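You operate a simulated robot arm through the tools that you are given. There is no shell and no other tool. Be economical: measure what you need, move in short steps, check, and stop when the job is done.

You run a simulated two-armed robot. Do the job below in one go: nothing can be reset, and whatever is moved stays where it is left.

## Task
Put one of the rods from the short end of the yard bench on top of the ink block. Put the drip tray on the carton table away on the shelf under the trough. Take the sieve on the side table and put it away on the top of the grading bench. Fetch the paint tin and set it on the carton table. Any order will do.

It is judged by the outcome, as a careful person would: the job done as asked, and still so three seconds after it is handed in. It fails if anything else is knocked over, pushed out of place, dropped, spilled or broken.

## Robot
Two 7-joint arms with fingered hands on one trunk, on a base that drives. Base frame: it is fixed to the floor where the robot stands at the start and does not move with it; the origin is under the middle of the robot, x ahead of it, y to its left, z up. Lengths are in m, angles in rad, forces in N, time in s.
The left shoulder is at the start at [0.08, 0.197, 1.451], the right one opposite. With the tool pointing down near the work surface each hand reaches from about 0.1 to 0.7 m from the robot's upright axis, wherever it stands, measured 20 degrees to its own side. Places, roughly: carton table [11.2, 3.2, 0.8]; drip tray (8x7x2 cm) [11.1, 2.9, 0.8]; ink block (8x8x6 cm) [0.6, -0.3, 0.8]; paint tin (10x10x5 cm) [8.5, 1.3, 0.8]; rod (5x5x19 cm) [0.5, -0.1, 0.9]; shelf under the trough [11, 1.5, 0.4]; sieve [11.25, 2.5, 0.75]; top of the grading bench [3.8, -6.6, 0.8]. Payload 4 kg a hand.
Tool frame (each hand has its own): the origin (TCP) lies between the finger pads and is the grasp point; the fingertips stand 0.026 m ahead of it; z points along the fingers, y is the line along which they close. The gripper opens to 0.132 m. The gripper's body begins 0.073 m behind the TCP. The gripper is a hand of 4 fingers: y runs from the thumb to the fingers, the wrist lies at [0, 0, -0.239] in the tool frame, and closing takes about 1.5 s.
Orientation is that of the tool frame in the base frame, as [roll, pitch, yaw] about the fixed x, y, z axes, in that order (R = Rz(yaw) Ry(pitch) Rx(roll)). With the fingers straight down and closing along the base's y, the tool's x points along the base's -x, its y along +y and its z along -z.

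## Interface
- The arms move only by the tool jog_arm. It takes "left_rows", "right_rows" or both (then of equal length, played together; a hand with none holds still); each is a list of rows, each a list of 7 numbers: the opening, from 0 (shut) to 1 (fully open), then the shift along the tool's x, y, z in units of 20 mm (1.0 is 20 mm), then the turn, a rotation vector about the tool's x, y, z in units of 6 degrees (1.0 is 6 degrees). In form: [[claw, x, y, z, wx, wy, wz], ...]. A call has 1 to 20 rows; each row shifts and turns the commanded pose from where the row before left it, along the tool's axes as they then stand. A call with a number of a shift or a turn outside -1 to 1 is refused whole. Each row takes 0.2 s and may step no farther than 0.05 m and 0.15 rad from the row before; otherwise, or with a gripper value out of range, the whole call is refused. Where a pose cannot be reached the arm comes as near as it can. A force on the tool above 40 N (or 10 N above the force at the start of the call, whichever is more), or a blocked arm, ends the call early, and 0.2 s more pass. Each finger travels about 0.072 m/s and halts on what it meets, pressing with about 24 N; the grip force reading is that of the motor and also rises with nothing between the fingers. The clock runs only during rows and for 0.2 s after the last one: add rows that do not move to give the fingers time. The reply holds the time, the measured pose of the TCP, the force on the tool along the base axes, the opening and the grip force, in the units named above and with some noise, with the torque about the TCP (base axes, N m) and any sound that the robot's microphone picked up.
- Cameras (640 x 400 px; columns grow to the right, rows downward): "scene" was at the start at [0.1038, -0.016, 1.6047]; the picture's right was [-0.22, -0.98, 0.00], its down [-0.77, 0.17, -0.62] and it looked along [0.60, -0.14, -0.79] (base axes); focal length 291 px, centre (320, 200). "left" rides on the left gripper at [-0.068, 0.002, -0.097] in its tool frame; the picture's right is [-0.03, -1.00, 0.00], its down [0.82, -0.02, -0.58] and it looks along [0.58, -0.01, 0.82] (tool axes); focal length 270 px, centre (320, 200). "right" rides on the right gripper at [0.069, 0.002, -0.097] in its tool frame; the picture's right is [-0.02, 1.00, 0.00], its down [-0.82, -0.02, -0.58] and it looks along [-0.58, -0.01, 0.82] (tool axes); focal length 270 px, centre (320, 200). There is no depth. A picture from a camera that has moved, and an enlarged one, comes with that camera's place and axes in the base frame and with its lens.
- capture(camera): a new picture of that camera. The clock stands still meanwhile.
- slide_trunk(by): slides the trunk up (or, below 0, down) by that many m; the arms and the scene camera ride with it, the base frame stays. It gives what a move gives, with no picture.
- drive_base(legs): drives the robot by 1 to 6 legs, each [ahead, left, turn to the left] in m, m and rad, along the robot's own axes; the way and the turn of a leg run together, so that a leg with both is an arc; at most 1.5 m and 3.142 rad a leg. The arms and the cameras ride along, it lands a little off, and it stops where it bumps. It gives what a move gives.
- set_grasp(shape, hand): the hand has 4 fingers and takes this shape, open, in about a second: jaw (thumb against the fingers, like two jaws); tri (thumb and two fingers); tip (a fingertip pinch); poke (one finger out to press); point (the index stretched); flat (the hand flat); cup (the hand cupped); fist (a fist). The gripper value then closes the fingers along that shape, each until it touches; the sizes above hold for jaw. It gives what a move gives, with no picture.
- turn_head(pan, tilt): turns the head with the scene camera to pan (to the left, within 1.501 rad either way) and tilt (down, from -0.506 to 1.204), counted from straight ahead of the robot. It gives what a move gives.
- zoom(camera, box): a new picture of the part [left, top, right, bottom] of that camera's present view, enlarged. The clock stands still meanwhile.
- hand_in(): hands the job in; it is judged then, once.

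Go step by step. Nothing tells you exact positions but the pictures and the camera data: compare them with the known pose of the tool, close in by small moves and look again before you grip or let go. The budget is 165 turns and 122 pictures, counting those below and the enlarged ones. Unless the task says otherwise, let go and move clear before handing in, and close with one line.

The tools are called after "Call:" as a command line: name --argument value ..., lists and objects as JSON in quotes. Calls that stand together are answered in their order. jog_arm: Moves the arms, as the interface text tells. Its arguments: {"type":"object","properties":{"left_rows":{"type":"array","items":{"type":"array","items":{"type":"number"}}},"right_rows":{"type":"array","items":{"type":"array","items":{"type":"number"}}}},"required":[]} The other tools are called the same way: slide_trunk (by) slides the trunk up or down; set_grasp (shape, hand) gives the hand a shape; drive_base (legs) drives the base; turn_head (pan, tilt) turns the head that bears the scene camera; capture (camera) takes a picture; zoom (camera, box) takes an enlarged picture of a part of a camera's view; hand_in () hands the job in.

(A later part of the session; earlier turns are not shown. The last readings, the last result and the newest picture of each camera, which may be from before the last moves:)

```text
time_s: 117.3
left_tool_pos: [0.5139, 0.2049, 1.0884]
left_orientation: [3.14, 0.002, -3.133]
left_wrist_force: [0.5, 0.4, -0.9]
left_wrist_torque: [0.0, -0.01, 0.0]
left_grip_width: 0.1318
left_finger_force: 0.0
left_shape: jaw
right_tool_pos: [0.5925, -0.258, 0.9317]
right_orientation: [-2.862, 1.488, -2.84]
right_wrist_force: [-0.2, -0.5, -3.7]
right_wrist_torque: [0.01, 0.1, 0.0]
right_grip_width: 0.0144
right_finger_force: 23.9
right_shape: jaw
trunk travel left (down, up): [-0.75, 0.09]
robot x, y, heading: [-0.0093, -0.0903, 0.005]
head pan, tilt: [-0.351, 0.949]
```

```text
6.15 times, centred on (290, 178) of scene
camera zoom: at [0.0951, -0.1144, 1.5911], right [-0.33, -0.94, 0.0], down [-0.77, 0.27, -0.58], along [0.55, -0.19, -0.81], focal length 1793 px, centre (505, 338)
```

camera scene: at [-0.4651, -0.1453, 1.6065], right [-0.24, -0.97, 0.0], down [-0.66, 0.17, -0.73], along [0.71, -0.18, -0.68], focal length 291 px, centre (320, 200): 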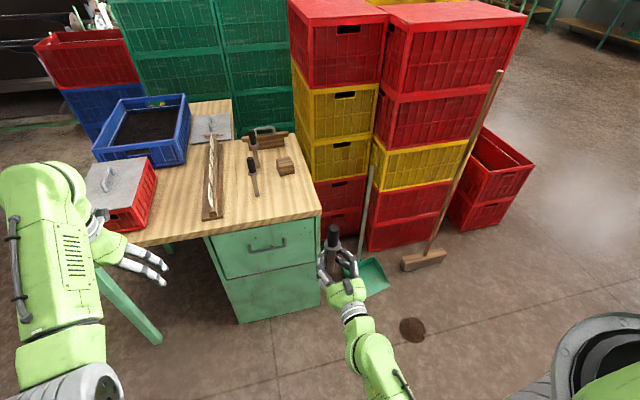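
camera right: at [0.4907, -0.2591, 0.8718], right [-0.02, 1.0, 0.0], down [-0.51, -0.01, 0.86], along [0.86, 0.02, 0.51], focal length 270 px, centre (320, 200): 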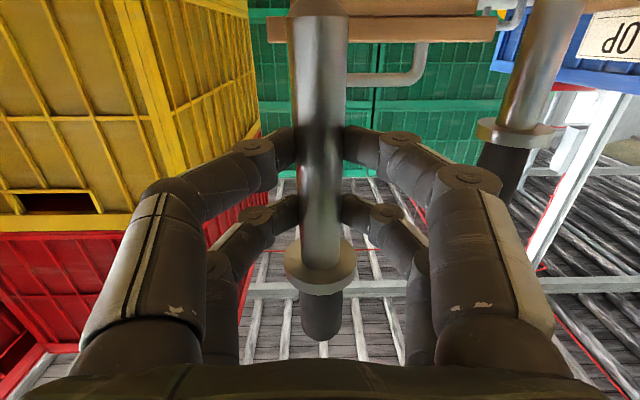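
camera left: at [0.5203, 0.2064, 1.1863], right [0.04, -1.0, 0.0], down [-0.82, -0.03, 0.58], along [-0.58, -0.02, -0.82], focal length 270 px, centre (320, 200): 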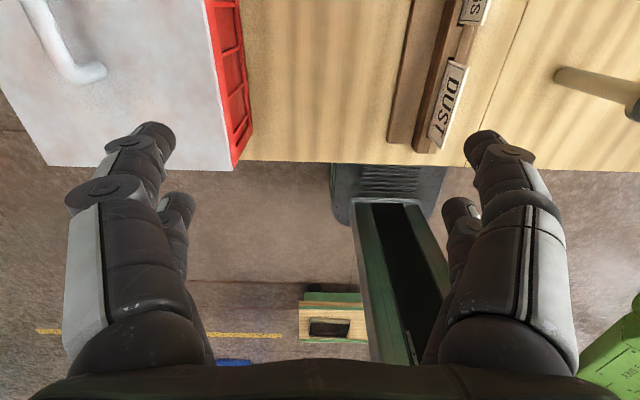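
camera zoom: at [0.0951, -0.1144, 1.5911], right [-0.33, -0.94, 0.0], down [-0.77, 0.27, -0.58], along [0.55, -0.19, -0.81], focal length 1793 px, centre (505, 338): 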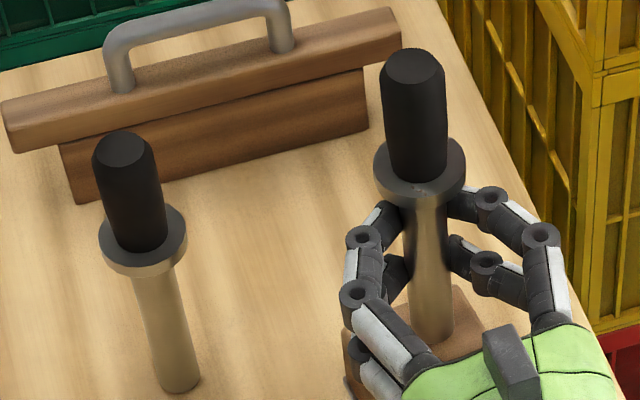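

The held rod matches vertical within measurement, stem bottom at about (0.602,-0.251,0.867), roughly 17 mm above the block top. Lowering gently.

Call:
jog_arm --right_rows '[[0, 0.2, 0.1, 0, 0, 0, 0], [0, 0.2, 0.1, 0, 0, 0, 0], [0, 0.15, 0, 0, 0, 0, 0], [0, 0.1, 0, 0, 0, 0, 0], [0, 0, 0, 0, 0, 0, 0]]'

Call:
jog_arm --right_rows '[[0, 0.1, 0, 0, 0, 0, 0], [0, 0.05, 0, 0, 0, 0, 0], [0, 0, 0, 0, 0, 0, 0]]'

```text
time_s: 118.5
left_tool_pos: [0.5146, 0.2049, 1.0897]
left_orientation: [3.141, 0.003, -3.132]
left_wrist_force: [-0.7, -1.1, 0.1]
left_wrist_torque: [-0.03, -0.02, 0.01]
left_grip_width: 0.132
left_finger_force: 0.0
left_shape: jaw
right_tool_pos: [0.5928, -0.2532, 0.924]
right_orientation: [-2.865, 1.485, -2.844]
right_wrist_force: [-0.1, -1.8, -0.9]
right_wrist_torque: [-0.04, -0.03, 0.01]
right_grip_width: 0.0147
right_finger_force: 24.5
right_shape: jaw
right hand out of reach, approached as far as the arm can: row 3
trunk travel left (down, up): [-0.75, 0.09]
robot x, y, heading: [-0.0046, -0.0893, 0.008]
head pan, tilt: [-0.351, 0.949]
```

```text
time_s: 119.3
left_tool_pos: [0.5132, 0.2049, 1.0894]
left_orientation: [-3.141, 0.001, -3.13]
left_wrist_force: [0.0, 0.4, -0.4]
left_wrist_torque: [-0.01, 0.01, 0.02]
left_grip_width: 0.1318
left_finger_force: 0.1
left_shape: jaw
right_tool_pos: [0.5928, -0.2539, 0.9239]
right_orientation: [-2.869, 1.487, -2.846]
right_wrist_force: [0.1, -0.6, 0.0]
right_wrist_torque: [-0.02, -0.02, 0.01]
right_grip_width: 0.0145
right_finger_force: 23.9
right_shape: jaw
right hand out of reach, approached as far as the arm can: row 1
trunk travel left (down, up): [-0.75, 0.09]
robot x, y, heading: [-0.0017, -0.0912, 0.007]
head pan, tilt: [-0.351, 0.949]
```

The weight has come off the wrist, so the rod is touching the block. Verify before release.

Call:
zoom --camera "scene" --box '[250, 145, 340, 220]'

```text
5.33 times, centred on (295, 182) of scene
camera zoom: at [0.095, -0.1144, 1.5911], right [-0.33, -0.94, 0.0], down [-0.77, 0.27, -0.58], along [0.55, -0.19, -0.81], focal length 1554 px, centre (453, 293)
```

zoom: 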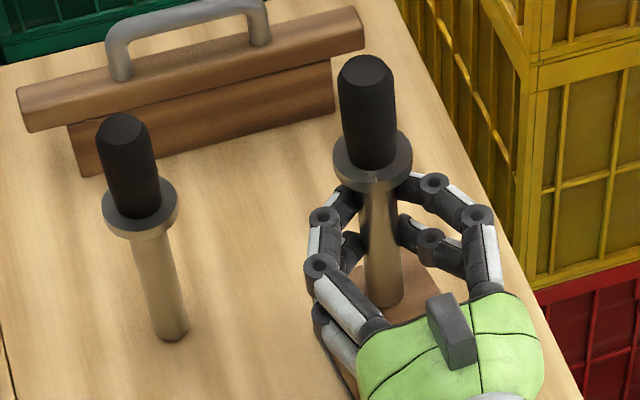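

Contact looks good and the rod upright. Releasing slowly.

Call:
jog_arm --right_rows '[[0.1, 0, 0, 0, 0, 0, 0], [0.13, 0, 0, 0, 0, 0, 0], [0.16, 0, 0, 0, 0, 0, 0], [0.2, 0, 0, 0, 0, 0, 0], [0.28, 0, 0, 0, 0, 0, 0], [0.36, 0, 0, 0, 0, 0, 0], [0.42, 0, 0, 0, 0, 0, 0], [0.42, 0, 0, 0, 0, 0, 0]]'

Call:
capture --camera "scene"

Call:
capture --camera "right"

```text
time_s: 121.1
left_tool_pos: [0.5151, 0.2049, 1.089]
left_orientation: [-3.141, 0.002, -3.133]
left_wrist_force: [0.5, 0.8, 0.9]
left_wrist_torque: [0.0, -0.02, 0.01]
left_grip_width: 0.1319
left_finger_force: 0.1
left_shape: jaw
right_tool_pos: [0.5923, -0.2535, 0.9251]
right_orientation: [-2.868, 1.485, -2.844]
right_wrist_force: [-0.4, -0.3, -0.1]
right_wrist_torque: [-0.02, 0.0, 0.0]
right_grip_width: 0.0549
right_finger_force: 0.0
right_shape: jaw
trunk travel left (down, up): [-0.75, 0.09]
robot x, y, heading: [-0.0041, -0.0943, 0.012]
head pan, tilt: [-0.351, 0.949]
```

```text
66 pictures are left
camera scene: at [0.0949, -0.1143, 1.5911], right [-0.33, -0.94, 0.0], down [-0.77, 0.27, -0.58], along [0.55, -0.19, -0.81], focal length 291 px, centre (320, 200)
```

scene: 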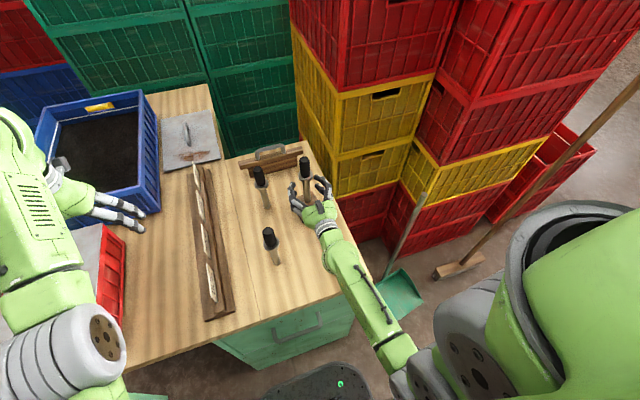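

```text
65 pictures are left
camera right: at [0.49, -0.2549, 0.8645], right [-0.02, 1.0, 0.0], down [-0.51, -0.01, 0.86], along [0.86, 0.02, 0.51], focal length 270 px, centre (320, 200)
```

right: 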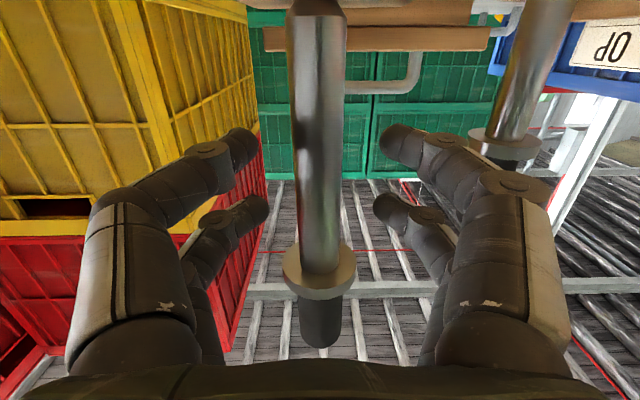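

The rod stands free on the block. Backing the hand straight out.

Call:
jog_arm --right_rows '[[0.42, 0.03, 0, -0.4, 0, 0, 0], [0.42, 0.06, 0, -0.8, 0, 0, 0], [0.42, 0.07, 0, -0.9, 0, 0, 0], [0.42, 0.07, 0, -0.9, 0, 0, 0], [0.42, 0.07, 0, -0.9, 0, 0, 0], [0.42, 0.07, 0, -0.9, 0, 0, 0], [0.42, 0, 0, 0, 0, 0, 0]]'

Call:
drive_base --legs '[[-0.6, 0, 0]]'

Call:
turn_head --pan -0.25 --tilt 0.6

Call:
zoom --camera "scene" --box '[200, 120, 360, 240]'

```text
time_s: 122.7
left_tool_pos: [0.5141, 0.2058, 1.0892]
left_orientation: [-3.141, 0.003, -3.132]
left_wrist_force: [0.2, 0.2, -0.4]
left_wrist_torque: [0.01, -0.01, -0.02]
left_grip_width: 0.1319
left_finger_force: 0.0
left_shape: jaw
right_tool_pos: [0.5015, -0.2529, 0.9449]
right_orientation: [-2.859, 1.489, -2.838]
right_wrist_force: [-0.2, 0.4, -0.1]
right_wrist_torque: [0.01, 0.0, -0.02]
right_grip_width: 0.0551
right_finger_force: 0.1
right_shape: jaw
right hand out of reach, approached as far as the arm can: row 2, 3, 4, 5, 6
trunk travel left (down, up): [-0.75, 0.09]
robot x, y, heading: [-0.0004, -0.0923, 0.01]
head pan, tilt: [-0.351, 0.949]
```

```text
time_s: 126.1
left_tool_pos: [-0.0972, 0.2026, 1.0879]
left_orientation: [3.141, -0.001, -3.116]
left_wrist_force: [0.2, 1.4, 0.4]
left_wrist_torque: [0.0, 0.01, 0.02]
left_grip_width: 0.132
left_finger_force: 0.1
left_shape: jaw
right_tool_pos: [-0.1034, -0.2571, 0.9439]
right_orientation: [-2.866, 1.488, -2.827]
right_wrist_force: [0.7, 0.5, 0.7]
right_wrist_torque: [0.01, -0.01, 0.02]
right_grip_width: 0.0549
right_finger_force: 0.0
right_shape: jaw
trunk travel left (down, up): [-0.75, 0.09]
robot x, y, heading: [-0.6137, -0.1005, 0.024]
head pan, tilt: [-0.351, 0.949]
```

```text
time_s: 126.9
left_tool_pos: [-0.0989, 0.2021, 1.0895]
left_orientation: [3.141, 0.001, -3.115]
left_wrist_force: [0.6, 0.2, 0.3]
left_wrist_torque: [0.01, -0.02, 0.01]
left_grip_width: 0.132
left_finger_force: 0.0
left_shape: jaw
right_tool_pos: [-0.1055, -0.2567, 0.9455]
right_orientation: [-2.859, 1.49, -2.82]
right_wrist_force: [-0.2, 0.3, 0.2]
right_wrist_torque: [-0.01, 0.01, -0.01]
right_grip_width: 0.0549
right_finger_force: 0.1
right_shape: jaw
trunk travel left (down, up): [-0.75, 0.09]
robot x, y, heading: [-0.6132, -0.1024, 0.025]
head pan, tilt: [-0.25, 0.6]
```

```text
3.33 times, centred on (280, 180) of scene
camera zoom: at [-0.4967, -0.1195, 1.6195], right [-0.22, -0.97, 0.0], down [-0.55, 0.13, -0.82], along [0.8, -0.18, -0.57], focal length 971 px, centre (453, 267)
```

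zoom: 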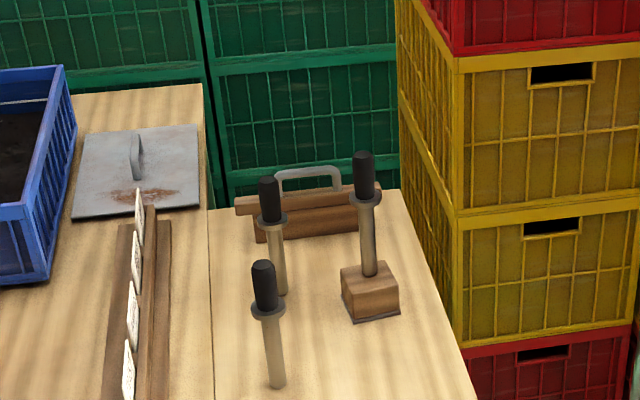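

Rod placed upright on the ink block. Next I restore the hand to pointing down and drive out to the open floor to survey the way east.

Call:
jog_arm --right_rows '[[0.5, 0, 0, 0, 0, 1, 0], [0.6, 0, 0, 0, 0, 1, 0], [0.7, 0, 0, 0, 0, 1, 0], [0.8, 0, 0, 0, 0, 1, 0], [0.9, 0, 0, 0, 0, 1, 0], [1, 0, 0, 0, 0, 1, 0], [1, 0, 0, 0, 0, 1, 0], [1, 0, 0, 0, 0, 1, 0], [1, 0, 0, 0, 0, 1, 0], [1, 0, 0, 0, 0, 1, 0], [1, 0, 0, 0, 0, 1, 0], [1, 0, 0, 0, 0, 1, 0], [1, 0, 0, 0, 0, 1, 0], [1, 0, 0, 0, 0, 1, 0], [1, 0, 0, 0, 0, 0, 0]]'

Call:
drive_base --legs '[[0, -1.3, 0], [0, -1.3, 0]]'

Call:
turn_head --pan 0 --tilt 0.2

Call:
capture --camera "scene"

```text
time_s: 130.1
left_tool_pos: [-0.0991, 0.2027, 1.0895]
left_orientation: [3.141, 0.0, -3.117]
left_wrist_force: [-0.3, -0.3, 0.8]
left_wrist_torque: [0.02, 0.01, 0.02]
left_grip_width: 0.132
left_finger_force: 0.0
left_shape: jaw
right_tool_pos: [-0.1041, -0.2596, 0.9466]
right_orientation: [-3.119, 0.086, -3.121]
right_wrist_force: [0.4, 0.3, -0.3]
right_wrist_torque: [0.0, 0.01, -0.01]
right_grip_width: 0.132
right_finger_force: 0.1
right_shape: jaw
right hand out of reach, approached as far as the arm can: row 1
trunk travel left (down, up): [-0.75, 0.09]
robot x, y, heading: [-0.6122, -0.1038, 0.023]
head pan, tilt: [-0.25, 0.6]
```

```text
time_s: 142.8
left_tool_pos: [-0.0299, -2.4035, 1.0896]
left_orientation: [-3.14, 0.002, -3.124]
left_wrist_force: [0.4, 0.6, 0.0]
left_wrist_torque: [-0.03, 0.02, 0.0]
left_grip_width: 0.1318
left_finger_force: 0.1
left_shape: jaw
right_tool_pos: [-0.0367, -2.8674, 0.9476]
right_orientation: [-3.118, 0.088, -3.126]
right_wrist_force: [0.1, -0.2, 0.0]
right_wrist_torque: [0.01, -0.04, 0.0]
right_grip_width: 0.1319
right_finger_force: 0.1
right_shape: jaw
trunk travel left (down, up): [-0.75, 0.09]
robot x, y, heading: [-0.544, -2.7071, 0.023]
head pan, tilt: [-0.25, 0.6]
```

```text
time_s: 143.7
left_tool_pos: [-0.0305, -2.404, 1.0888]
left_orientation: [-3.141, -0.001, -3.122]
left_wrist_force: [-0.3, -1.0, 0.2]
left_wrist_torque: [-0.01, -0.01, 0.02]
left_grip_width: 0.1319
left_finger_force: 0.1
left_shape: jaw
right_tool_pos: [-0.0376, -2.8677, 0.9469]
right_orientation: [-3.119, 0.085, -3.127]
right_wrist_force: [-0.5, 0.4, -0.4]
right_wrist_torque: [-0.01, -0.01, -0.02]
right_grip_width: 0.1315
right_finger_force: 0.1
right_shape: jaw
trunk travel left (down, up): [-0.75, 0.09]
robot x, y, heading: [-0.546, -2.7044, 0.024]
head pan, tilt: [0.0, 0.201]
```

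```text
63 pictures are left
camera scene: at [-0.4225, -2.702, 1.6562], right [0.02, -1.0, 0.0], down [-0.2, 0.0, -0.98], along [0.98, 0.02, -0.2], focal length 291 px, centre (320, 200)
```

scene: 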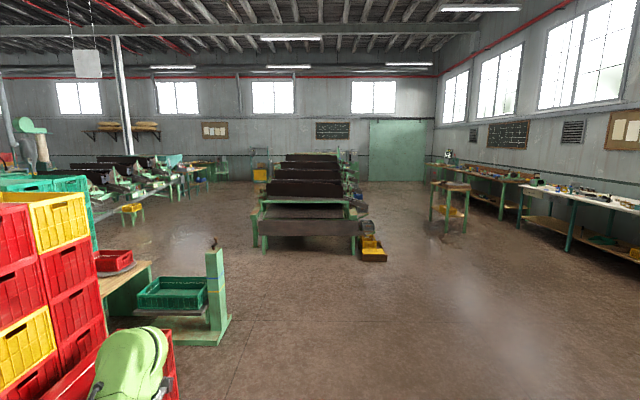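

Large hall; I can see a lane between the conveyor machine ahead and the equipment on the left. I'll go along and look again.

Call:
drive_base --legs '[[1.5, 0, -0.024], [1.3, 0.1, 0], [0.6, 1.1, 0], [0.3, 0.9, 0]]'

Call:
turn_head --pan 0.15 --tilt 0.25

Call:
capture --camera "scene"

```text
time_s: 167.8
left_tool_pos: [3.4605, -0.0863, 1.0897]
left_orientation: [3.14, 0.001, -3.045]
left_wrist_force: [-0.5, -0.9, -0.4]
left_wrist_torque: [0.0, -0.02, 0.0]
left_grip_width: 0.1321
left_finger_force: 0.0
left_shape: jaw
right_tool_pos: [3.4884, -0.5487, 0.9462]
right_orientation: [-3.118, 0.085, -3.053]
right_wrist_force: [0.2, 0.5, -0.3]
right_wrist_torque: [0.02, -0.05, 0.04]
right_grip_width: 0.132
right_finger_force: 0.1
right_shape: jaw
trunk travel left (down, up): [-0.75, 0.09]
robot x, y, heading: [2.9659, -0.4237, 0.093]
head pan, tilt: [0.0, 0.201]
```

```text
time_s: 168.5
left_tool_pos: [3.4619, -0.0846, 1.089]
left_orientation: [3.14, 0.002, -3.046]
left_wrist_force: [0.1, 0.7, 0.1]
left_wrist_torque: [0.0, -0.01, 0.03]
left_grip_width: 0.1321
left_finger_force: 0.0
left_shape: jaw
right_tool_pos: [3.4897, -0.5479, 0.947]
right_orientation: [-3.117, 0.085, -3.051]
right_wrist_force: [-0.7, 0.0, 0.5]
right_wrist_torque: [0.0, -0.01, 0.02]
right_grip_width: 0.1317
right_finger_force: 0.0
right_shape: jaw
trunk travel left (down, up): [-0.75, 0.09]
robot x, y, heading: [2.972, -0.4193, 0.095]
head pan, tilt: [0.15, 0.25]
```

```text
62 pictures are left
camera scene: at [3.0905, -0.3981, 1.6518], right [0.24, -0.97, 0.0], down [-0.24, -0.06, -0.97], along [0.94, 0.23, -0.25], focal length 291 px, centre (320, 200)
```

scene: 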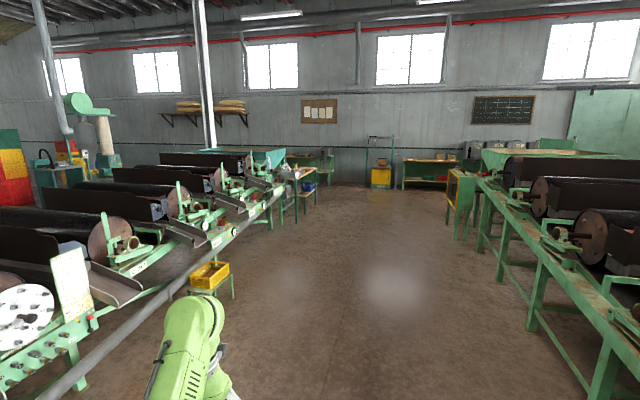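

The lane is clear; the tin's table should be ahead-left near (8,1.2). Driving further.

Call:
drive_base --legs '[[1.5, 0, -0.095], [1.5, 0, 0], [1.2, 0.1, 0]]'

Call:
turn_head --pan 0.6 --tilt 0.35

Call:
capture --camera "scene"

```text
time_s: 188.2
left_tool_pos: [7.5991, 0.0765, 1.0896]
left_orientation: [3.141, 0.001, -3.13]
left_wrist_force: [-0.1, -0.6, 0.0]
left_wrist_torque: [0.03, 0.01, 0.03]
left_grip_width: 0.1319
left_finger_force: 0.1
left_shape: jaw
right_tool_pos: [7.5867, -0.3861, 0.9467]
right_orientation: [-3.118, 0.087, -3.136]
right_wrist_force: [-0.5, -0.1, 0.3]
right_wrist_torque: [-0.02, 0.01, 0.0]
right_grip_width: 0.1322
right_finger_force: 0.1
right_shape: jaw
trunk travel left (down, up): [-0.75, 0.09]
robot x, y, heading: [7.0785, -0.2197, 0.01]
head pan, tilt: [0.15, 0.25]
```

```text
time_s: 189.2
left_tool_pos: [7.6003, 0.0778, 1.0887]
left_orientation: [-3.14, 0.001, -3.131]
left_wrist_force: [0.3, -0.6, -0.9]
left_wrist_torque: [0.0, 0.01, -0.01]
left_grip_width: 0.132
left_finger_force: 0.2
left_shape: jaw
right_tool_pos: [7.5861, -0.3869, 0.9474]
right_orientation: [-3.118, 0.085, -3.138]
right_wrist_force: [-0.4, 0.2, 0.3]
right_wrist_torque: [-0.06, 0.02, 0.0]
right_grip_width: 0.1316
right_finger_force: 0.1
right_shape: jaw
trunk travel left (down, up): [-0.75, 0.09]
robot x, y, heading: [7.0832, -0.2233, 0.008]
head pan, tilt: [0.6, 0.351]
```

```text
61 pictures are left
camera scene: at [7.1877, -0.1648, 1.6423], right [0.57, -0.82, 0.0], down [-0.28, -0.2, -0.94], along [0.77, 0.54, -0.34], focal length 291 px, centre (320, 200)
```

scene: 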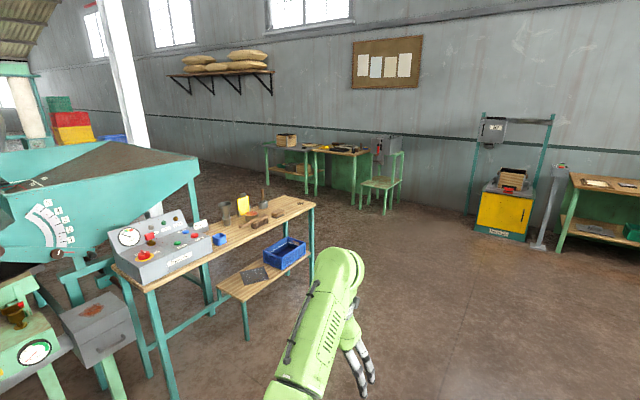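

I can see the workbench with the tin's area, and beyond it the carton table, side table and trough. Zooming in on each.

Call:
zoom --camera "scene" --box '[180, 180, 330, 270]'

Call:
zoom --camera "scene" --box '[250, 110, 430, 220]'

```text
4.27 times, centred on (255, 225) of scene
camera zoom: at [7.1877, -0.1648, 1.6423], right [0.57, -0.82, 0.0], down [-0.28, -0.2, -0.94], along [0.77, 0.54, -0.34], focal length 1243 px, centre (597, 93)
```

zoom: 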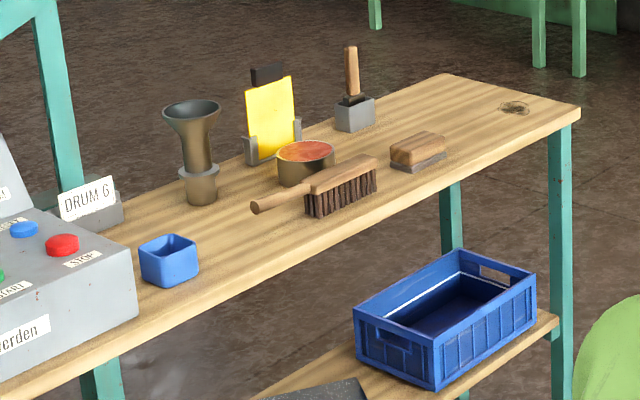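

```text
3.56 times, centred on (340, 165) of scene
camera zoom: at [7.1877, -0.1648, 1.6423], right [0.57, -0.82, 0.0], down [-0.28, -0.2, -0.94], along [0.77, 0.54, -0.34], focal length 1036 px, centre (249, 324)
```

zoom: 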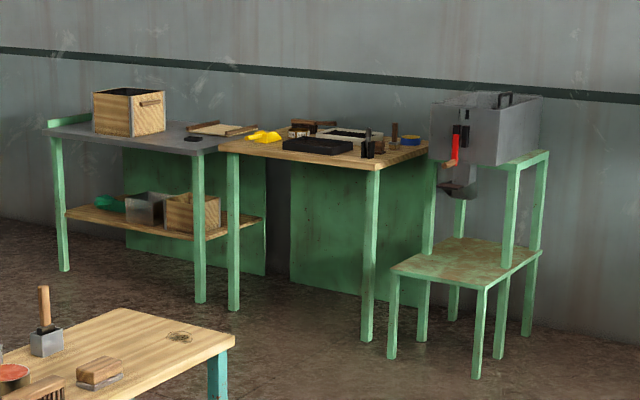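

The paint tin is the short open round tin (orange inside) at about (8.46,1.32), with a brush just in front of it. I'll face the bench and use the left hand, closing along the bench.

Call:
drive_base --legs '[[1.5, 0.15, 0], [0, 0, 1.563]]'

Call:
jog_arm --right_rows '[[1, 0.5, -1, 0, -0.2, 0.8, 0], [1, 0.5, -1, 0, 0, 0, 0], [1, 0.5, -1, 0, 0, 0, 0], [1, 0.5, -1, 0, 0, 0, 0], [1, 0.5, -1, 0, 0, 0, 0], [1, 0.5, -1, 0, 0, 0, 0], [1, 0, -1, 0, 0, 0, 0], [1, 0, -1, 0, 0, 0, 0]]'

Call:
turn_head --pan 0.1 --tilt 0.6

Call:
capture --camera "scene"

```text
refused: leg 1 is longer than a leg can be; nothing moved
```

```text
time_s: 190.9
left_tool_pos: [7.5995, 0.075, 1.0898]
left_orientation: [3.139, 0.0, -3.13]
left_wrist_force: [-0.2, -0.5, -0.2]
left_wrist_torque: [-0.03, -0.01, -0.05]
left_grip_width: 0.1318
left_finger_force: 0.0
left_shape: jaw
right_tool_pos: [7.5284, -0.5466, 0.9465]
right_orientation: [-3.138, 0.0, -3.137]
right_wrist_force: [0.9, 0.3, -0.4]
right_wrist_torque: [-0.02, -0.03, 0.01]
right_grip_width: 0.132
right_finger_force: 0.1
right_shape: jaw
trunk travel left (down, up): [-0.75, 0.09]
robot x, y, heading: [7.081, -0.2182, 0.008]
head pan, tilt: [0.6, 0.351]
```

```text
time_s: 191.9
left_tool_pos: [7.5982, 0.0768, 1.0891]
left_orientation: [-3.141, 0.002, -3.131]
left_wrist_force: [-0.3, 0.5, 0.0]
left_wrist_torque: [-0.05, -0.02, -0.01]
left_grip_width: 0.1321
left_finger_force: 0.0
left_shape: jaw
right_tool_pos: [7.5282, -0.5453, 0.9482]
right_orientation: [-3.139, 0.002, -3.137]
right_wrist_force: [0.0, 0.3, -0.6]
right_wrist_torque: [0.01, -0.01, 0.0]
right_grip_width: 0.132
right_finger_force: 0.1
right_shape: jaw
trunk travel left (down, up): [-0.75, 0.09]
robot x, y, heading: [7.0798, -0.2215, 0.011]
head pan, tilt: [0.099, 0.6]
```

```text
58 pictures are left
camera scene: at [7.1985, -0.2082, 1.6196], right [0.11, -0.99, 0.0], down [-0.56, -0.06, -0.83], along [0.82, 0.09, -0.56], focal length 291 px, centre (320, 200)
```

scene: 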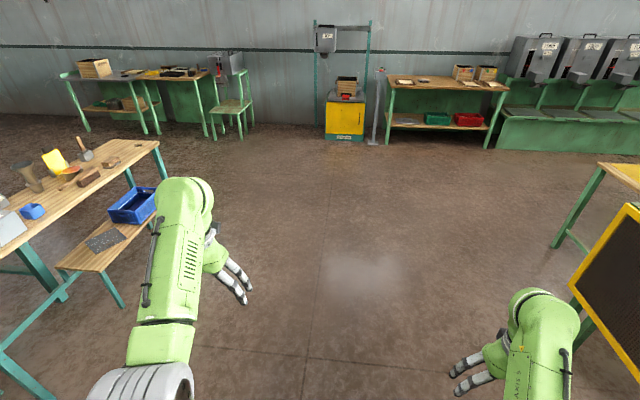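

Call:
drive_base --legs '[[1.45, 0, 0], [0.08, 0.3, 0], [0, 0, 1.56]]'

Call:
turn_head --pan 0.15 --tilt 0.6

Call:
capture --camera "scene"

```text
time_s: 204.6
left_tool_pos: [8.3571, 0.6278, 1.0892]
left_orientation: [3.141, 0.003, -1.617]
left_wrist_force: [-0.6, -1.1, 0.3]
left_wrist_torque: [0.01, -0.05, -0.02]
left_grip_width: 0.132
left_finger_force: 0.2
left_shape: jaw
right_tool_pos: [8.9743, 0.5223, 0.948]
right_orientation: [-3.139, 0.002, -1.623]
right_wrist_force: [-0.3, 0.7, -0.2]
right_wrist_torque: [-0.03, -0.01, 0.0]
right_grip_width: 0.1317
right_finger_force: 0.2
right_shape: jaw
trunk travel left (down, up): [-0.75, 0.09]
robot x, y, heading: [8.6192, 0.0921, 1.527]
head pan, tilt: [0.099, 0.6]
```

```text
time_s: 205.2
left_tool_pos: [8.3561, 0.6276, 1.0901]
left_orientation: [-3.141, 0.002, -1.614]
left_wrist_force: [0.4, 0.8, -0.6]
left_wrist_torque: [0.01, 0.0, -0.02]
left_grip_width: 0.1321
left_finger_force: 0.0
left_shape: jaw
right_tool_pos: [8.9733, 0.5233, 0.9462]
right_orientation: [-3.138, 0.001, -1.624]
right_wrist_force: [0.7, 0.2, -0.8]
right_wrist_torque: [-0.02, 0.0, 0.0]
right_grip_width: 0.1322
right_finger_force: 0.0
right_shape: jaw
trunk travel left (down, up): [-0.75, 0.09]
robot x, y, heading: [8.6221, 0.0941, 1.523]
head pan, tilt: [0.15, 0.6]
```

```text
57 pictures are left
camera scene: at [8.616, 0.2124, 1.6195], right [0.99, 0.1, 0.0], down [0.06, -0.56, -0.82], along [-0.09, 0.82, -0.57], focal length 291 px, centre (320, 200)
```

scene: 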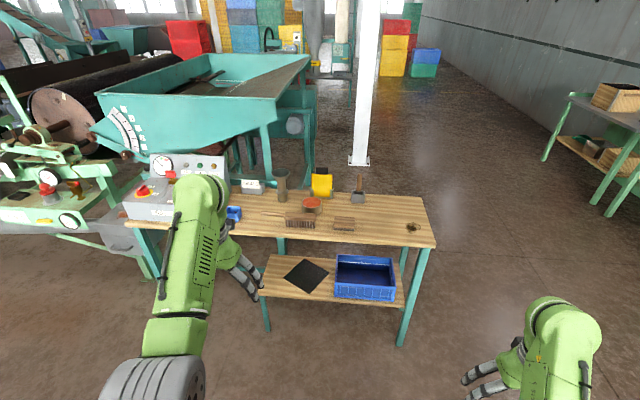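

Tin is at about (8.461,1.295). I'll shift the left hand sideways, then drive up to the bench.

Call:
jog_arm --left_rows '[[1, -0.2, -0.9, 0, 0, 0, 0], [1, -0.2, -0.9, 0, 0, 0, 0], [1, -0.2, -0.9, 0, 0, 0, 0], [1, -0.2, -0.9, 0, 0, 0, 0], [1, -0.2, -0.9, 0, 0, 0, 0], [1, -0.2, -0.9, 0, 0, 0, 0]]'

Call:
drive_base --legs '[[0.6, 0, 0.047]]'

Call:
capture --camera "left"

Call:
turn_head --pan 0.2 --tilt 0.85

Call:
capture --camera "scene"

```text
time_s: 206.6
left_tool_pos: [8.4685, 0.6475, 1.0879]
left_orientation: [3.14, 0.002, -1.616]
left_wrist_force: [-0.1, 0.1, -0.2]
left_wrist_torque: [0.01, -0.01, 0.0]
left_grip_width: 0.1319
left_finger_force: 0.0
left_shape: jaw
right_tool_pos: [8.9748, 0.5225, 0.9474]
right_orientation: [-3.141, -0.001, -1.623]
right_wrist_force: [-0.3, -0.7, -0.2]
right_wrist_torque: [-0.02, 0.03, -0.02]
right_grip_width: 0.1319
right_finger_force: 0.0
right_shape: jaw
trunk travel left (down, up): [-0.75, 0.09]
robot x, y, heading: [8.6238, 0.0927, 1.523]
head pan, tilt: [0.15, 0.6]
```

```text
time_s: 210.0
left_tool_pos: [8.446, 1.2388, 1.0886]
left_orientation: [-3.141, 0.006, -1.559]
left_wrist_force: [0.7, -0.6, -0.2]
left_wrist_torque: [0.01, 0.04, 0.01]
left_grip_width: 0.132
left_finger_force: 0.1
left_shape: jaw
right_tool_pos: [8.9596, 1.1433, 0.9478]
right_orientation: [-3.137, 0.002, -1.564]
right_wrist_force: [-0.3, 0.4, 0.3]
right_wrist_torque: [0.0, -0.02, 0.04]
right_grip_width: 0.132
right_finger_force: 0.1
right_shape: jaw
trunk travel left (down, up): [-0.75, 0.09]
robot x, y, heading: [8.6338, 0.6953, 1.582]
head pan, tilt: [0.15, 0.6]
```

```text
56 pictures are left
camera left: at [8.444, 1.3063, 1.187], right [1.0, 0.04, 0.0], down [0.03, -0.82, 0.57], along [0.02, -0.57, -0.82], focal length 270 px, centre (320, 200)
```

left: 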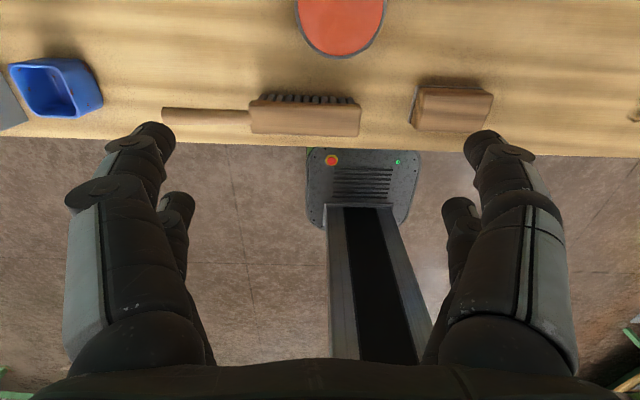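

```text
time_s: 210.8
left_tool_pos: [8.4446, 1.2398, 1.089]
left_orientation: [-3.142, 0.002, -1.559]
left_wrist_force: [1.0, 0.1, 0.1]
left_wrist_torque: [-0.02, 0.02, -0.02]
left_grip_width: 0.1318
left_finger_force: 0.1
left_shape: jaw
right_tool_pos: [8.96, 1.1456, 0.9462]
right_orientation: [-3.137, -0.001, -1.564]
right_wrist_force: [0.2, -1.1, -0.1]
right_wrist_torque: [0.01, 0.03, 0.02]
right_grip_width: 0.1322
right_finger_force: 0.0
right_shape: jaw
trunk travel left (down, up): [-0.75, 0.09]
robot x, y, heading: [8.6332, 0.6905, 1.58]
head pan, tilt: [0.201, 0.85]
```

```text
55 pictures are left
camera scene: at [8.6173, 0.8031, 1.5987], right [0.98, 0.21, 0.0], down [0.16, -0.73, -0.66], along [-0.14, 0.65, -0.75], focal length 291 px, centre (320, 200)
```

scene: 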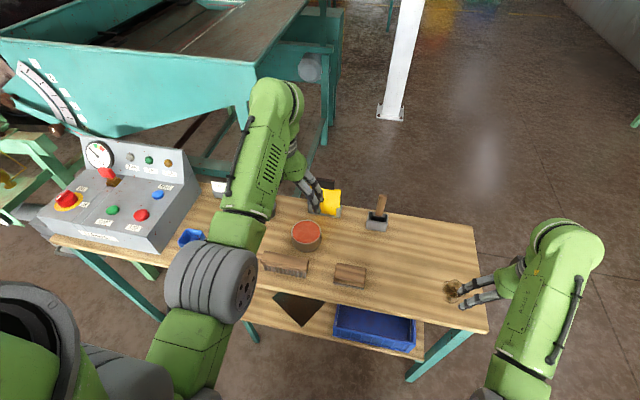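

Tin centre is about (8.465,1.313), top near z 0.85. Moving the left hand over it and part-way down.

Call:
jog_arm --left_rows '[[1, -0.9, -0.25, 0, 0, 0, 0], [1, -0.9, -0.25, 0, 0, 0, 0], [1, -0.9, -0.25, 0, 0, 0, 0], [1, -0.95, -0.25, 0, 0, 0, 0], [1, 0, 0, 1, 0, 0, 0], [1, 0, 0, 1, 0, 0, 0], [1, 0, 0, 1, 0, 0, 0], [1, 0, 0, 1, 0, 0, 0], [1, 0, 0, 1, 0, 0, 0], [1, 0, 0, 1, 0, 0, 0], [1, 0, 0, 1, 0, 0, 0], [1, 0, 0, 1, 0, 0, 0], [1, 0, 0, 1, 0, 0, 0], [1, 0, 0, 0, 0, 0, 0]]'

Call:
capture --camera "left"

Call:
zoom --camera "scene" --box '[220, 140, 400, 290]'

```text
time_s: 213.8
left_tool_pos: [8.4646, 1.3115, 0.9107]
left_orientation: [3.141, 0.003, -1.559]
left_wrist_force: [-0.3, 0.4, 0.5]
left_wrist_torque: [0.0, -0.01, 0.02]
left_grip_width: 0.1319
left_finger_force: 0.0
left_shape: jaw
right_tool_pos: [8.9594, 1.1454, 0.9465]
right_orientation: [-3.139, 0.002, -1.564]
right_wrist_force: [0.2, -0.7, 0.0]
right_wrist_torque: [0.06, 0.0, 0.01]
right_grip_width: 0.1318
right_finger_force: 0.1
right_shape: jaw
trunk travel left (down, up): [-0.75, 0.09]
robot x, y, heading: [8.6333, 0.7009, 1.585]
head pan, tilt: [0.201, 0.85]
```

```text
54 pictures are left
camera left: at [8.4628, 1.3806, 1.0081], right [1.0, 0.04, 0.0], down [0.03, -0.82, 0.58], along [0.02, -0.58, -0.82], focal length 270 px, centre (320, 200)
```

left: 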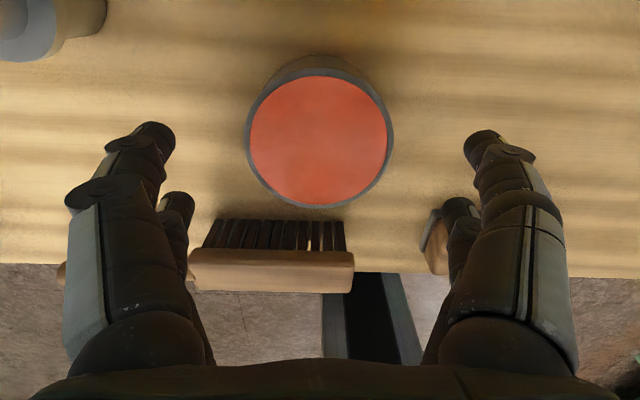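

```text
2.67 times, centred on (310, 215) of scene
camera zoom: at [8.6173, 0.8027, 1.5986], right [0.98, 0.21, 0.0], down [0.16, -0.73, -0.66], along [-0.14, 0.65, -0.75], focal length 777 px, centre (347, 160)
```

zoom: 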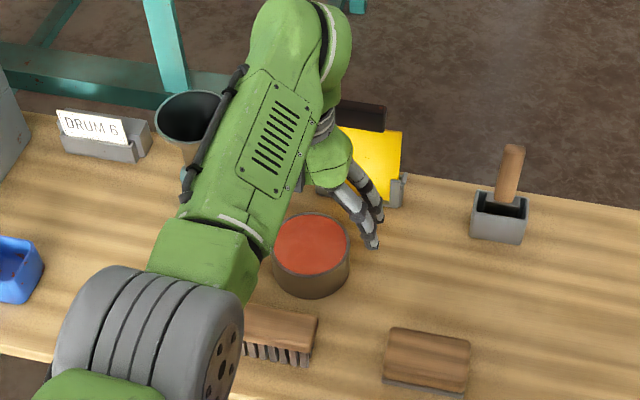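

Well centred over the tin. Descending around it.

Call:
jog_arm --left_rows '[[1, 0, 0, 0.8, 0, 0, 0], [1, 0, 0, 0.8, 0, 0, 0], [1, 0, 0, 0.8, 0, 0, 0], [1, 0, 0, 0.8, 0, 0, 0], [1, 0, 0, 0.5, 0, 0, 0], [1, 0, 0, 0, 0, 0, 0]]'

Call:
capture --camera "left"

```text
time_s: 215.2
left_tool_pos: [8.4636, 1.3141, 0.837]
left_orientation: [-3.141, 0.001, -1.558]
left_wrist_force: [-0.2, 0.0, 0.8]
left_wrist_torque: [0.0, 0.02, 0.0]
left_grip_width: 0.132
left_finger_force: 0.0
left_shape: jaw
right_tool_pos: [8.9589, 1.144, 0.9474]
right_orientation: [-3.139, 0.002, -1.563]
right_wrist_force: [0.1, 0.4, 0.9]
right_wrist_torque: [0.02, 0.01, 0.03]
right_grip_width: 0.1321
right_finger_force: 0.1
right_shape: jaw
trunk travel left (down, up): [-0.75, 0.09]
robot x, y, heading: [8.6338, 0.6949, 1.583]
head pan, tilt: [0.201, 0.85]
```

```text
52 pictures are left
camera left: at [8.4619, 1.3824, 0.9332], right [1.0, 0.04, 0.0], down [0.03, -0.82, 0.58], along [0.02, -0.58, -0.82], focal length 270 px, centre (320, 200)
```

left: 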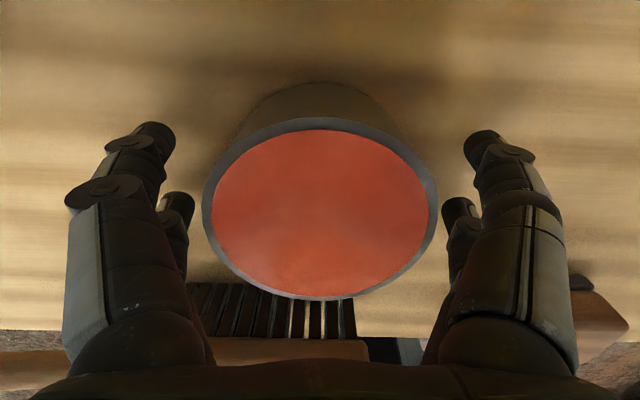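

Centred. Closing on the tin.

Call:
jog_arm --left_rows '[[0.8, 0, 0, 0, 0, 0, 0], [0.6, 0, 0, 0, 0, 0, 0], [0.4, 0, 0, 0, 0, 0, 0], [0.2, 0, 0, 0, 0, 0, 0], [0.2, 0, 0, 0, 0, 0, 0], [0, 0, 0, 0, 0, 0, 0], [0, 0, 0, 0, 0, 0, 0]]'

Call:
jog_arm --left_rows '[[0, 0, 0, -0.3, 0, 0, 0], [0, 0, 0, -0.5, 0, 0, 0], [0, 0, 0, -0.6, 0, 0, 0], [0, 0, 0, 0, 0, 0, 0]]'

Call:
capture --camera "left"

```text
time_s: 216.8
left_tool_pos: [8.4632, 1.3143, 0.8367]
left_orientation: [-3.141, 0.001, -1.559]
left_wrist_force: [-0.7, -1.1, 0.2]
left_wrist_torque: [0.01, 0.0, -0.13]
left_grip_width: 0.0773
left_finger_force: 24.3
left_shape: jaw
right_tool_pos: [8.9596, 1.1451, 0.9466]
right_orientation: [-3.137, 0.0, -1.564]
right_wrist_force: [0.2, 0.1, 0.2]
right_wrist_torque: [-0.03, -0.02, -0.06]
right_grip_width: 0.1317
right_finger_force: 0.1
right_shape: jaw
trunk travel left (down, up): [-0.75, 0.09]
robot x, y, heading: [8.6336, 0.696, 1.585]
head pan, tilt: [0.201, 0.85]
```

```text
time_s: 217.8
left_tool_pos: [8.4631, 1.3142, 0.8604]
left_orientation: [-3.141, 0.0, -1.559]
left_wrist_force: [0.9, -0.4, -9.0]
left_wrist_torque: [0.06, 0.02, 0.01]
left_grip_width: 0.0775
left_finger_force: 23.8
left_shape: jaw
right_tool_pos: [8.9591, 1.145, 0.9454]
right_orientation: [-3.137, 0.0, -1.564]
right_wrist_force: [0.0, -0.5, -0.7]
right_wrist_torque: [0.0, 0.0, -0.01]
right_grip_width: 0.1319
right_finger_force: 0.1
right_shape: jaw
trunk travel left (down, up): [-0.75, 0.09]
robot x, y, heading: [8.6323, 0.696, 1.586]
head pan, tilt: [0.201, 0.85]
```

```text
51 pictures are left
camera left: at [8.4625, 1.3831, 0.9589], right [1.0, 0.04, 0.0], down [0.03, -0.82, 0.58], along [0.02, -0.58, -0.82], focal length 270 px, centre (320, 200)
```

left: 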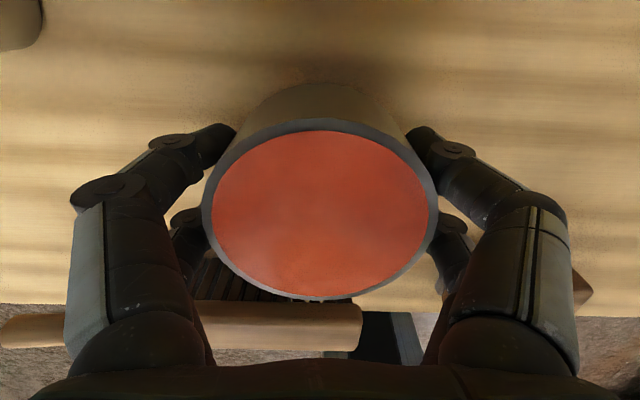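

Tin is held level with about 9 N weight. Lifting higher and backing out.

Call:
jog_arm --left_rows '[[0, 0, 0, -0.5, 0, 0, 0], [0, 0, 0, -0.8, 0, 0, 0], [0, 0, 0, -0.8, 0, 0, 0], [0, 0, 0, -0.8, 0, 0, 0], [0, 0, 0, -0.8, 0, 0, 0], [0, 0, 0, -0.8, 0, 0, 0], [0, 0, 0, -0.8, 0, 0, 0], [0, 0, 0, -0.8, 0, 0, 0], [0, 0, 0, -0.8, 0, 0, 0], [0, 0, 0, -0.8, 0, 0, 0], [0, 0, 0, -0.5, 0, 0, 0], [0, 0, 0, 0, 0, 0, 0]]'

Call:
drive_base --legs '[[-0.5, 0, 0], [0, -0.9, 0], [0, 0, -0.8]]'

Call:
turn_head --pan 0.3 --tilt 0.35

Call:
capture --camera "scene"

```text
time_s: 220.4
left_tool_pos: [8.4637, 1.3145, 1.0256]
left_orientation: [-3.141, 0.0, -1.559]
left_wrist_force: [-0.1, -0.2, -9.4]
left_wrist_torque: [0.07, 0.03, 0.01]
left_grip_width: 0.0774
left_finger_force: 24.0
left_shape: jaw
right_tool_pos: [8.9588, 1.1459, 0.9473]
right_orientation: [-3.138, -0.001, -1.562]
right_wrist_force: [-0.9, 0.1, -0.9]
right_wrist_torque: [0.03, -0.01, 0.01]
right_grip_width: 0.1318
right_finger_force: 0.1
right_shape: jaw
trunk travel left (down, up): [-0.75, 0.09]
robot x, y, heading: [8.6316, 0.6945, 1.587]
head pan, tilt: [0.201, 0.85]
```

```text
time_s: 229.7
left_tool_pos: [9.8547, 0.7568, 1.0264]
left_orientation: [-3.141, -0.001, -2.344]
left_wrist_force: [-1.0, -0.2, -9.1]
left_wrist_torque: [0.06, -0.03, -0.01]
left_grip_width: 0.0772
left_finger_force: 24.6
left_shape: jaw
right_tool_pos: [10.0858, 0.2866, 0.947]
right_orientation: [-3.139, 0.0, -2.351]
right_wrist_force: [0.1, -0.2, -0.8]
right_wrist_torque: [-0.01, 0.01, 0.0]
right_grip_width: 0.1317
right_finger_force: 0.0
right_shape: jaw
trunk travel left (down, up): [-0.75, 0.09]
robot x, y, heading: [9.5368, 0.1995, 0.792]
head pan, tilt: [0.201, 0.85]
```

```text
time_s: 230.7
left_tool_pos: [9.856, 0.7553, 1.0264]
left_orientation: [-3.14, 0.0, -2.345]
left_wrist_force: [0.5, 0.3, -8.2]
left_wrist_torque: [0.07, -0.03, 0.01]
left_grip_width: 0.0773
left_finger_force: 24.4
left_shape: jaw
right_tool_pos: [10.0852, 0.2855, 0.9472]
right_orientation: [-3.14, 0.0, -2.352]
right_wrist_force: [0.6, -0.4, -0.4]
right_wrist_torque: [-0.02, -0.05, -0.04]
right_grip_width: 0.1318
right_finger_force: 0.0
right_shape: jaw
trunk travel left (down, up): [-0.75, 0.09]
robot x, y, heading: [9.5372, 0.2007, 0.8]
head pan, tilt: [0.3, 0.351]
```

```text
50 pictures are left
camera scene: at [9.6022, 0.3045, 1.642], right [0.89, -0.46, 0.0], down [-0.16, -0.31, -0.94], along [0.43, 0.83, -0.35], focal length 291 px, centre (320, 200)
```

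scene: 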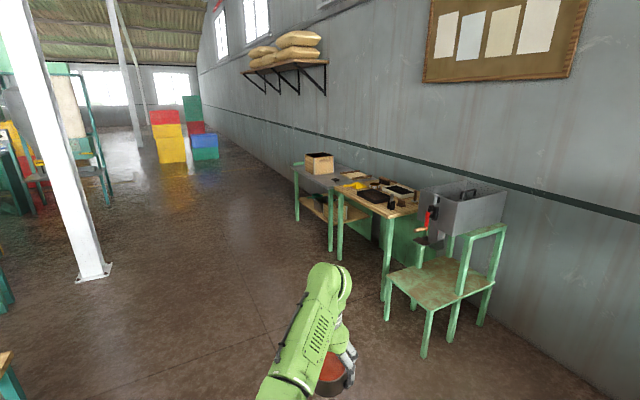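

Carton table, side table and trough line the wall on the right. I'll drive to stand facing the carton table.

Call:
drive_base --legs '[[0, 0, -0.8], [0.3, 1.4, 0], [0, 1.4, 0]]'

Call:
turn_head --pan -0.1 --tilt 0.5

Call:
capture --camera "scene"

```text
time_s: 246.5
left_tool_pos: [10.3815, 3.2038, 1.0269]
left_orientation: [3.141, -0.001, -3.092]
left_wrist_force: [-0.3, 0.2, -8.7]
left_wrist_torque: [0.0, -0.04, 0.04]
left_grip_width: 0.0771
left_finger_force: 23.7
left_shape: jaw
right_tool_pos: [10.2289, 2.7013, 0.9465]
right_orientation: [-3.14, 0.0, -3.1]
right_wrist_force: [0.4, -0.3, 0.9]
right_wrist_torque: [0.03, 0.02, 0.02]
right_grip_width: 0.1322
right_finger_force: 0.2
right_shape: jaw
trunk travel left (down, up): [-0.75, 0.09]
robot x, y, heading: [9.7691, 3.0091, 0.041]
head pan, tilt: [0.3, 0.351]
```

```text
time_s: 247.4
left_tool_pos: [10.3805, 3.2029, 1.0249]
left_orientation: [3.141, 0.0, -3.092]
left_wrist_force: [0.7, 0.1, -8.9]
left_wrist_torque: [-0.02, -0.05, 0.03]
left_grip_width: 0.0772
left_finger_force: 23.2
left_shape: jaw
right_tool_pos: [10.2292, 2.7014, 0.947]
right_orientation: [-3.137, -0.001, -3.1]
right_wrist_force: [-0.1, -0.6, 0.6]
right_wrist_torque: [0.02, 0.04, -0.04]
right_grip_width: 0.1317
right_finger_force: 0.1
right_shape: jaw
trunk travel left (down, up): [-0.75, 0.09]
robot x, y, heading: [9.7699, 3.0096, 0.046]
head pan, tilt: [-0.099, 0.499]
```

```text
49 pictures are left
camera scene: at [9.8907, 3.0093, 1.6285], right [-0.05, -1.0, 0.0], down [-0.48, 0.02, -0.88], along [0.88, -0.05, -0.48], focal length 291 px, centre (320, 200)
```

scene: 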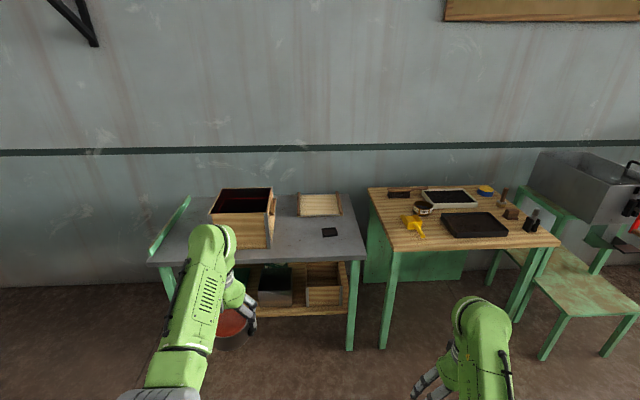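

Call:
zoom --camera "scene" --box '[140, 170, 380, 300]'

Call:
zoom --camera "scene" --box '[360, 150, 640, 320]'

```text
2.67 times, centred on (260, 235) of scene
camera zoom: at [9.8907, 3.0093, 1.6285], right [-0.05, -1.0, 0.0], down [-0.48, 0.02, -0.88], along [0.88, -0.05, -0.48], focal length 777 px, centre (480, 107)
```

zoom: 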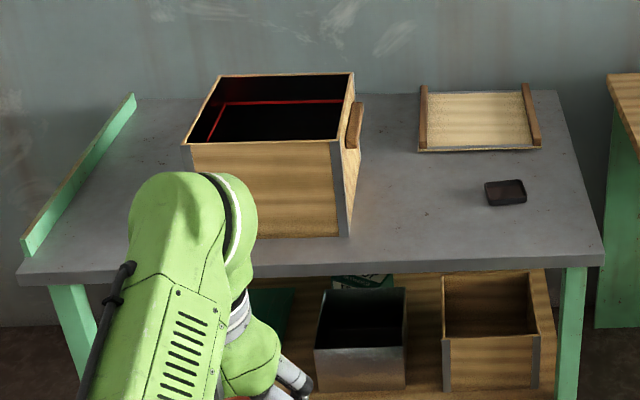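

```text
2.29 times, centred on (500, 235) of scene
camera zoom: at [9.8907, 3.0093, 1.6285], right [-0.05, -1.0, 0.0], down [-0.48, 0.02, -0.88], along [0.88, -0.05, -0.48], focal length 666 px, centre (-91, 120)
```

zoom: 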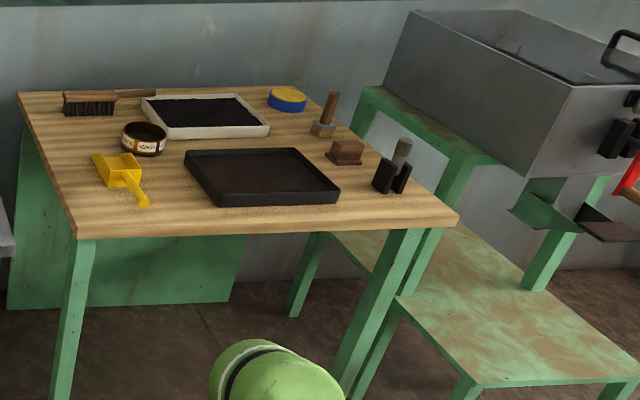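

Call:
zoom --camera "scene" --box '[370, 180, 490, 255]'

Call:
zoom --camera "scene" --box '[290, 185, 370, 260]'

```text
5.33 times, centred on (430, 218) of scene
camera zoom: at [9.8907, 3.0093, 1.6285], right [-0.05, -1.0, 0.0], down [-0.48, 0.02, -0.88], along [0.88, -0.05, -0.48], focal length 1554 px, centre (-267, 107)
```

zoom: 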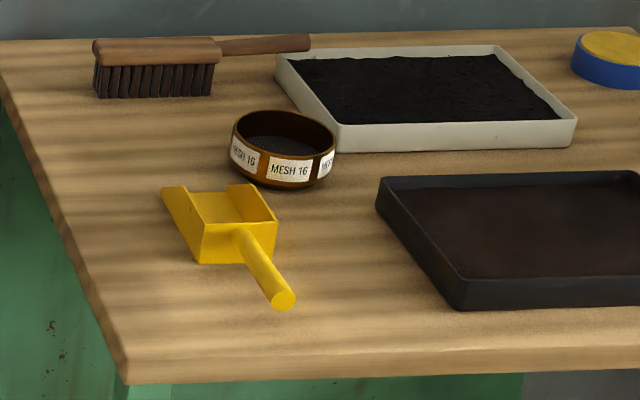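

```text
5.33 times, centred on (330, 222) of scene
camera zoom: at [9.8907, 3.0093, 1.6285], right [-0.05, -1.0, 0.0], down [-0.48, 0.02, -0.88], along [0.88, -0.05, -0.48], focal length 1554 px, centre (267, 80)
```

zoom: 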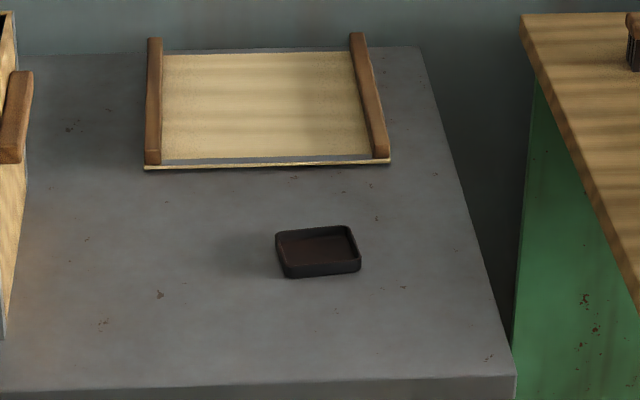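

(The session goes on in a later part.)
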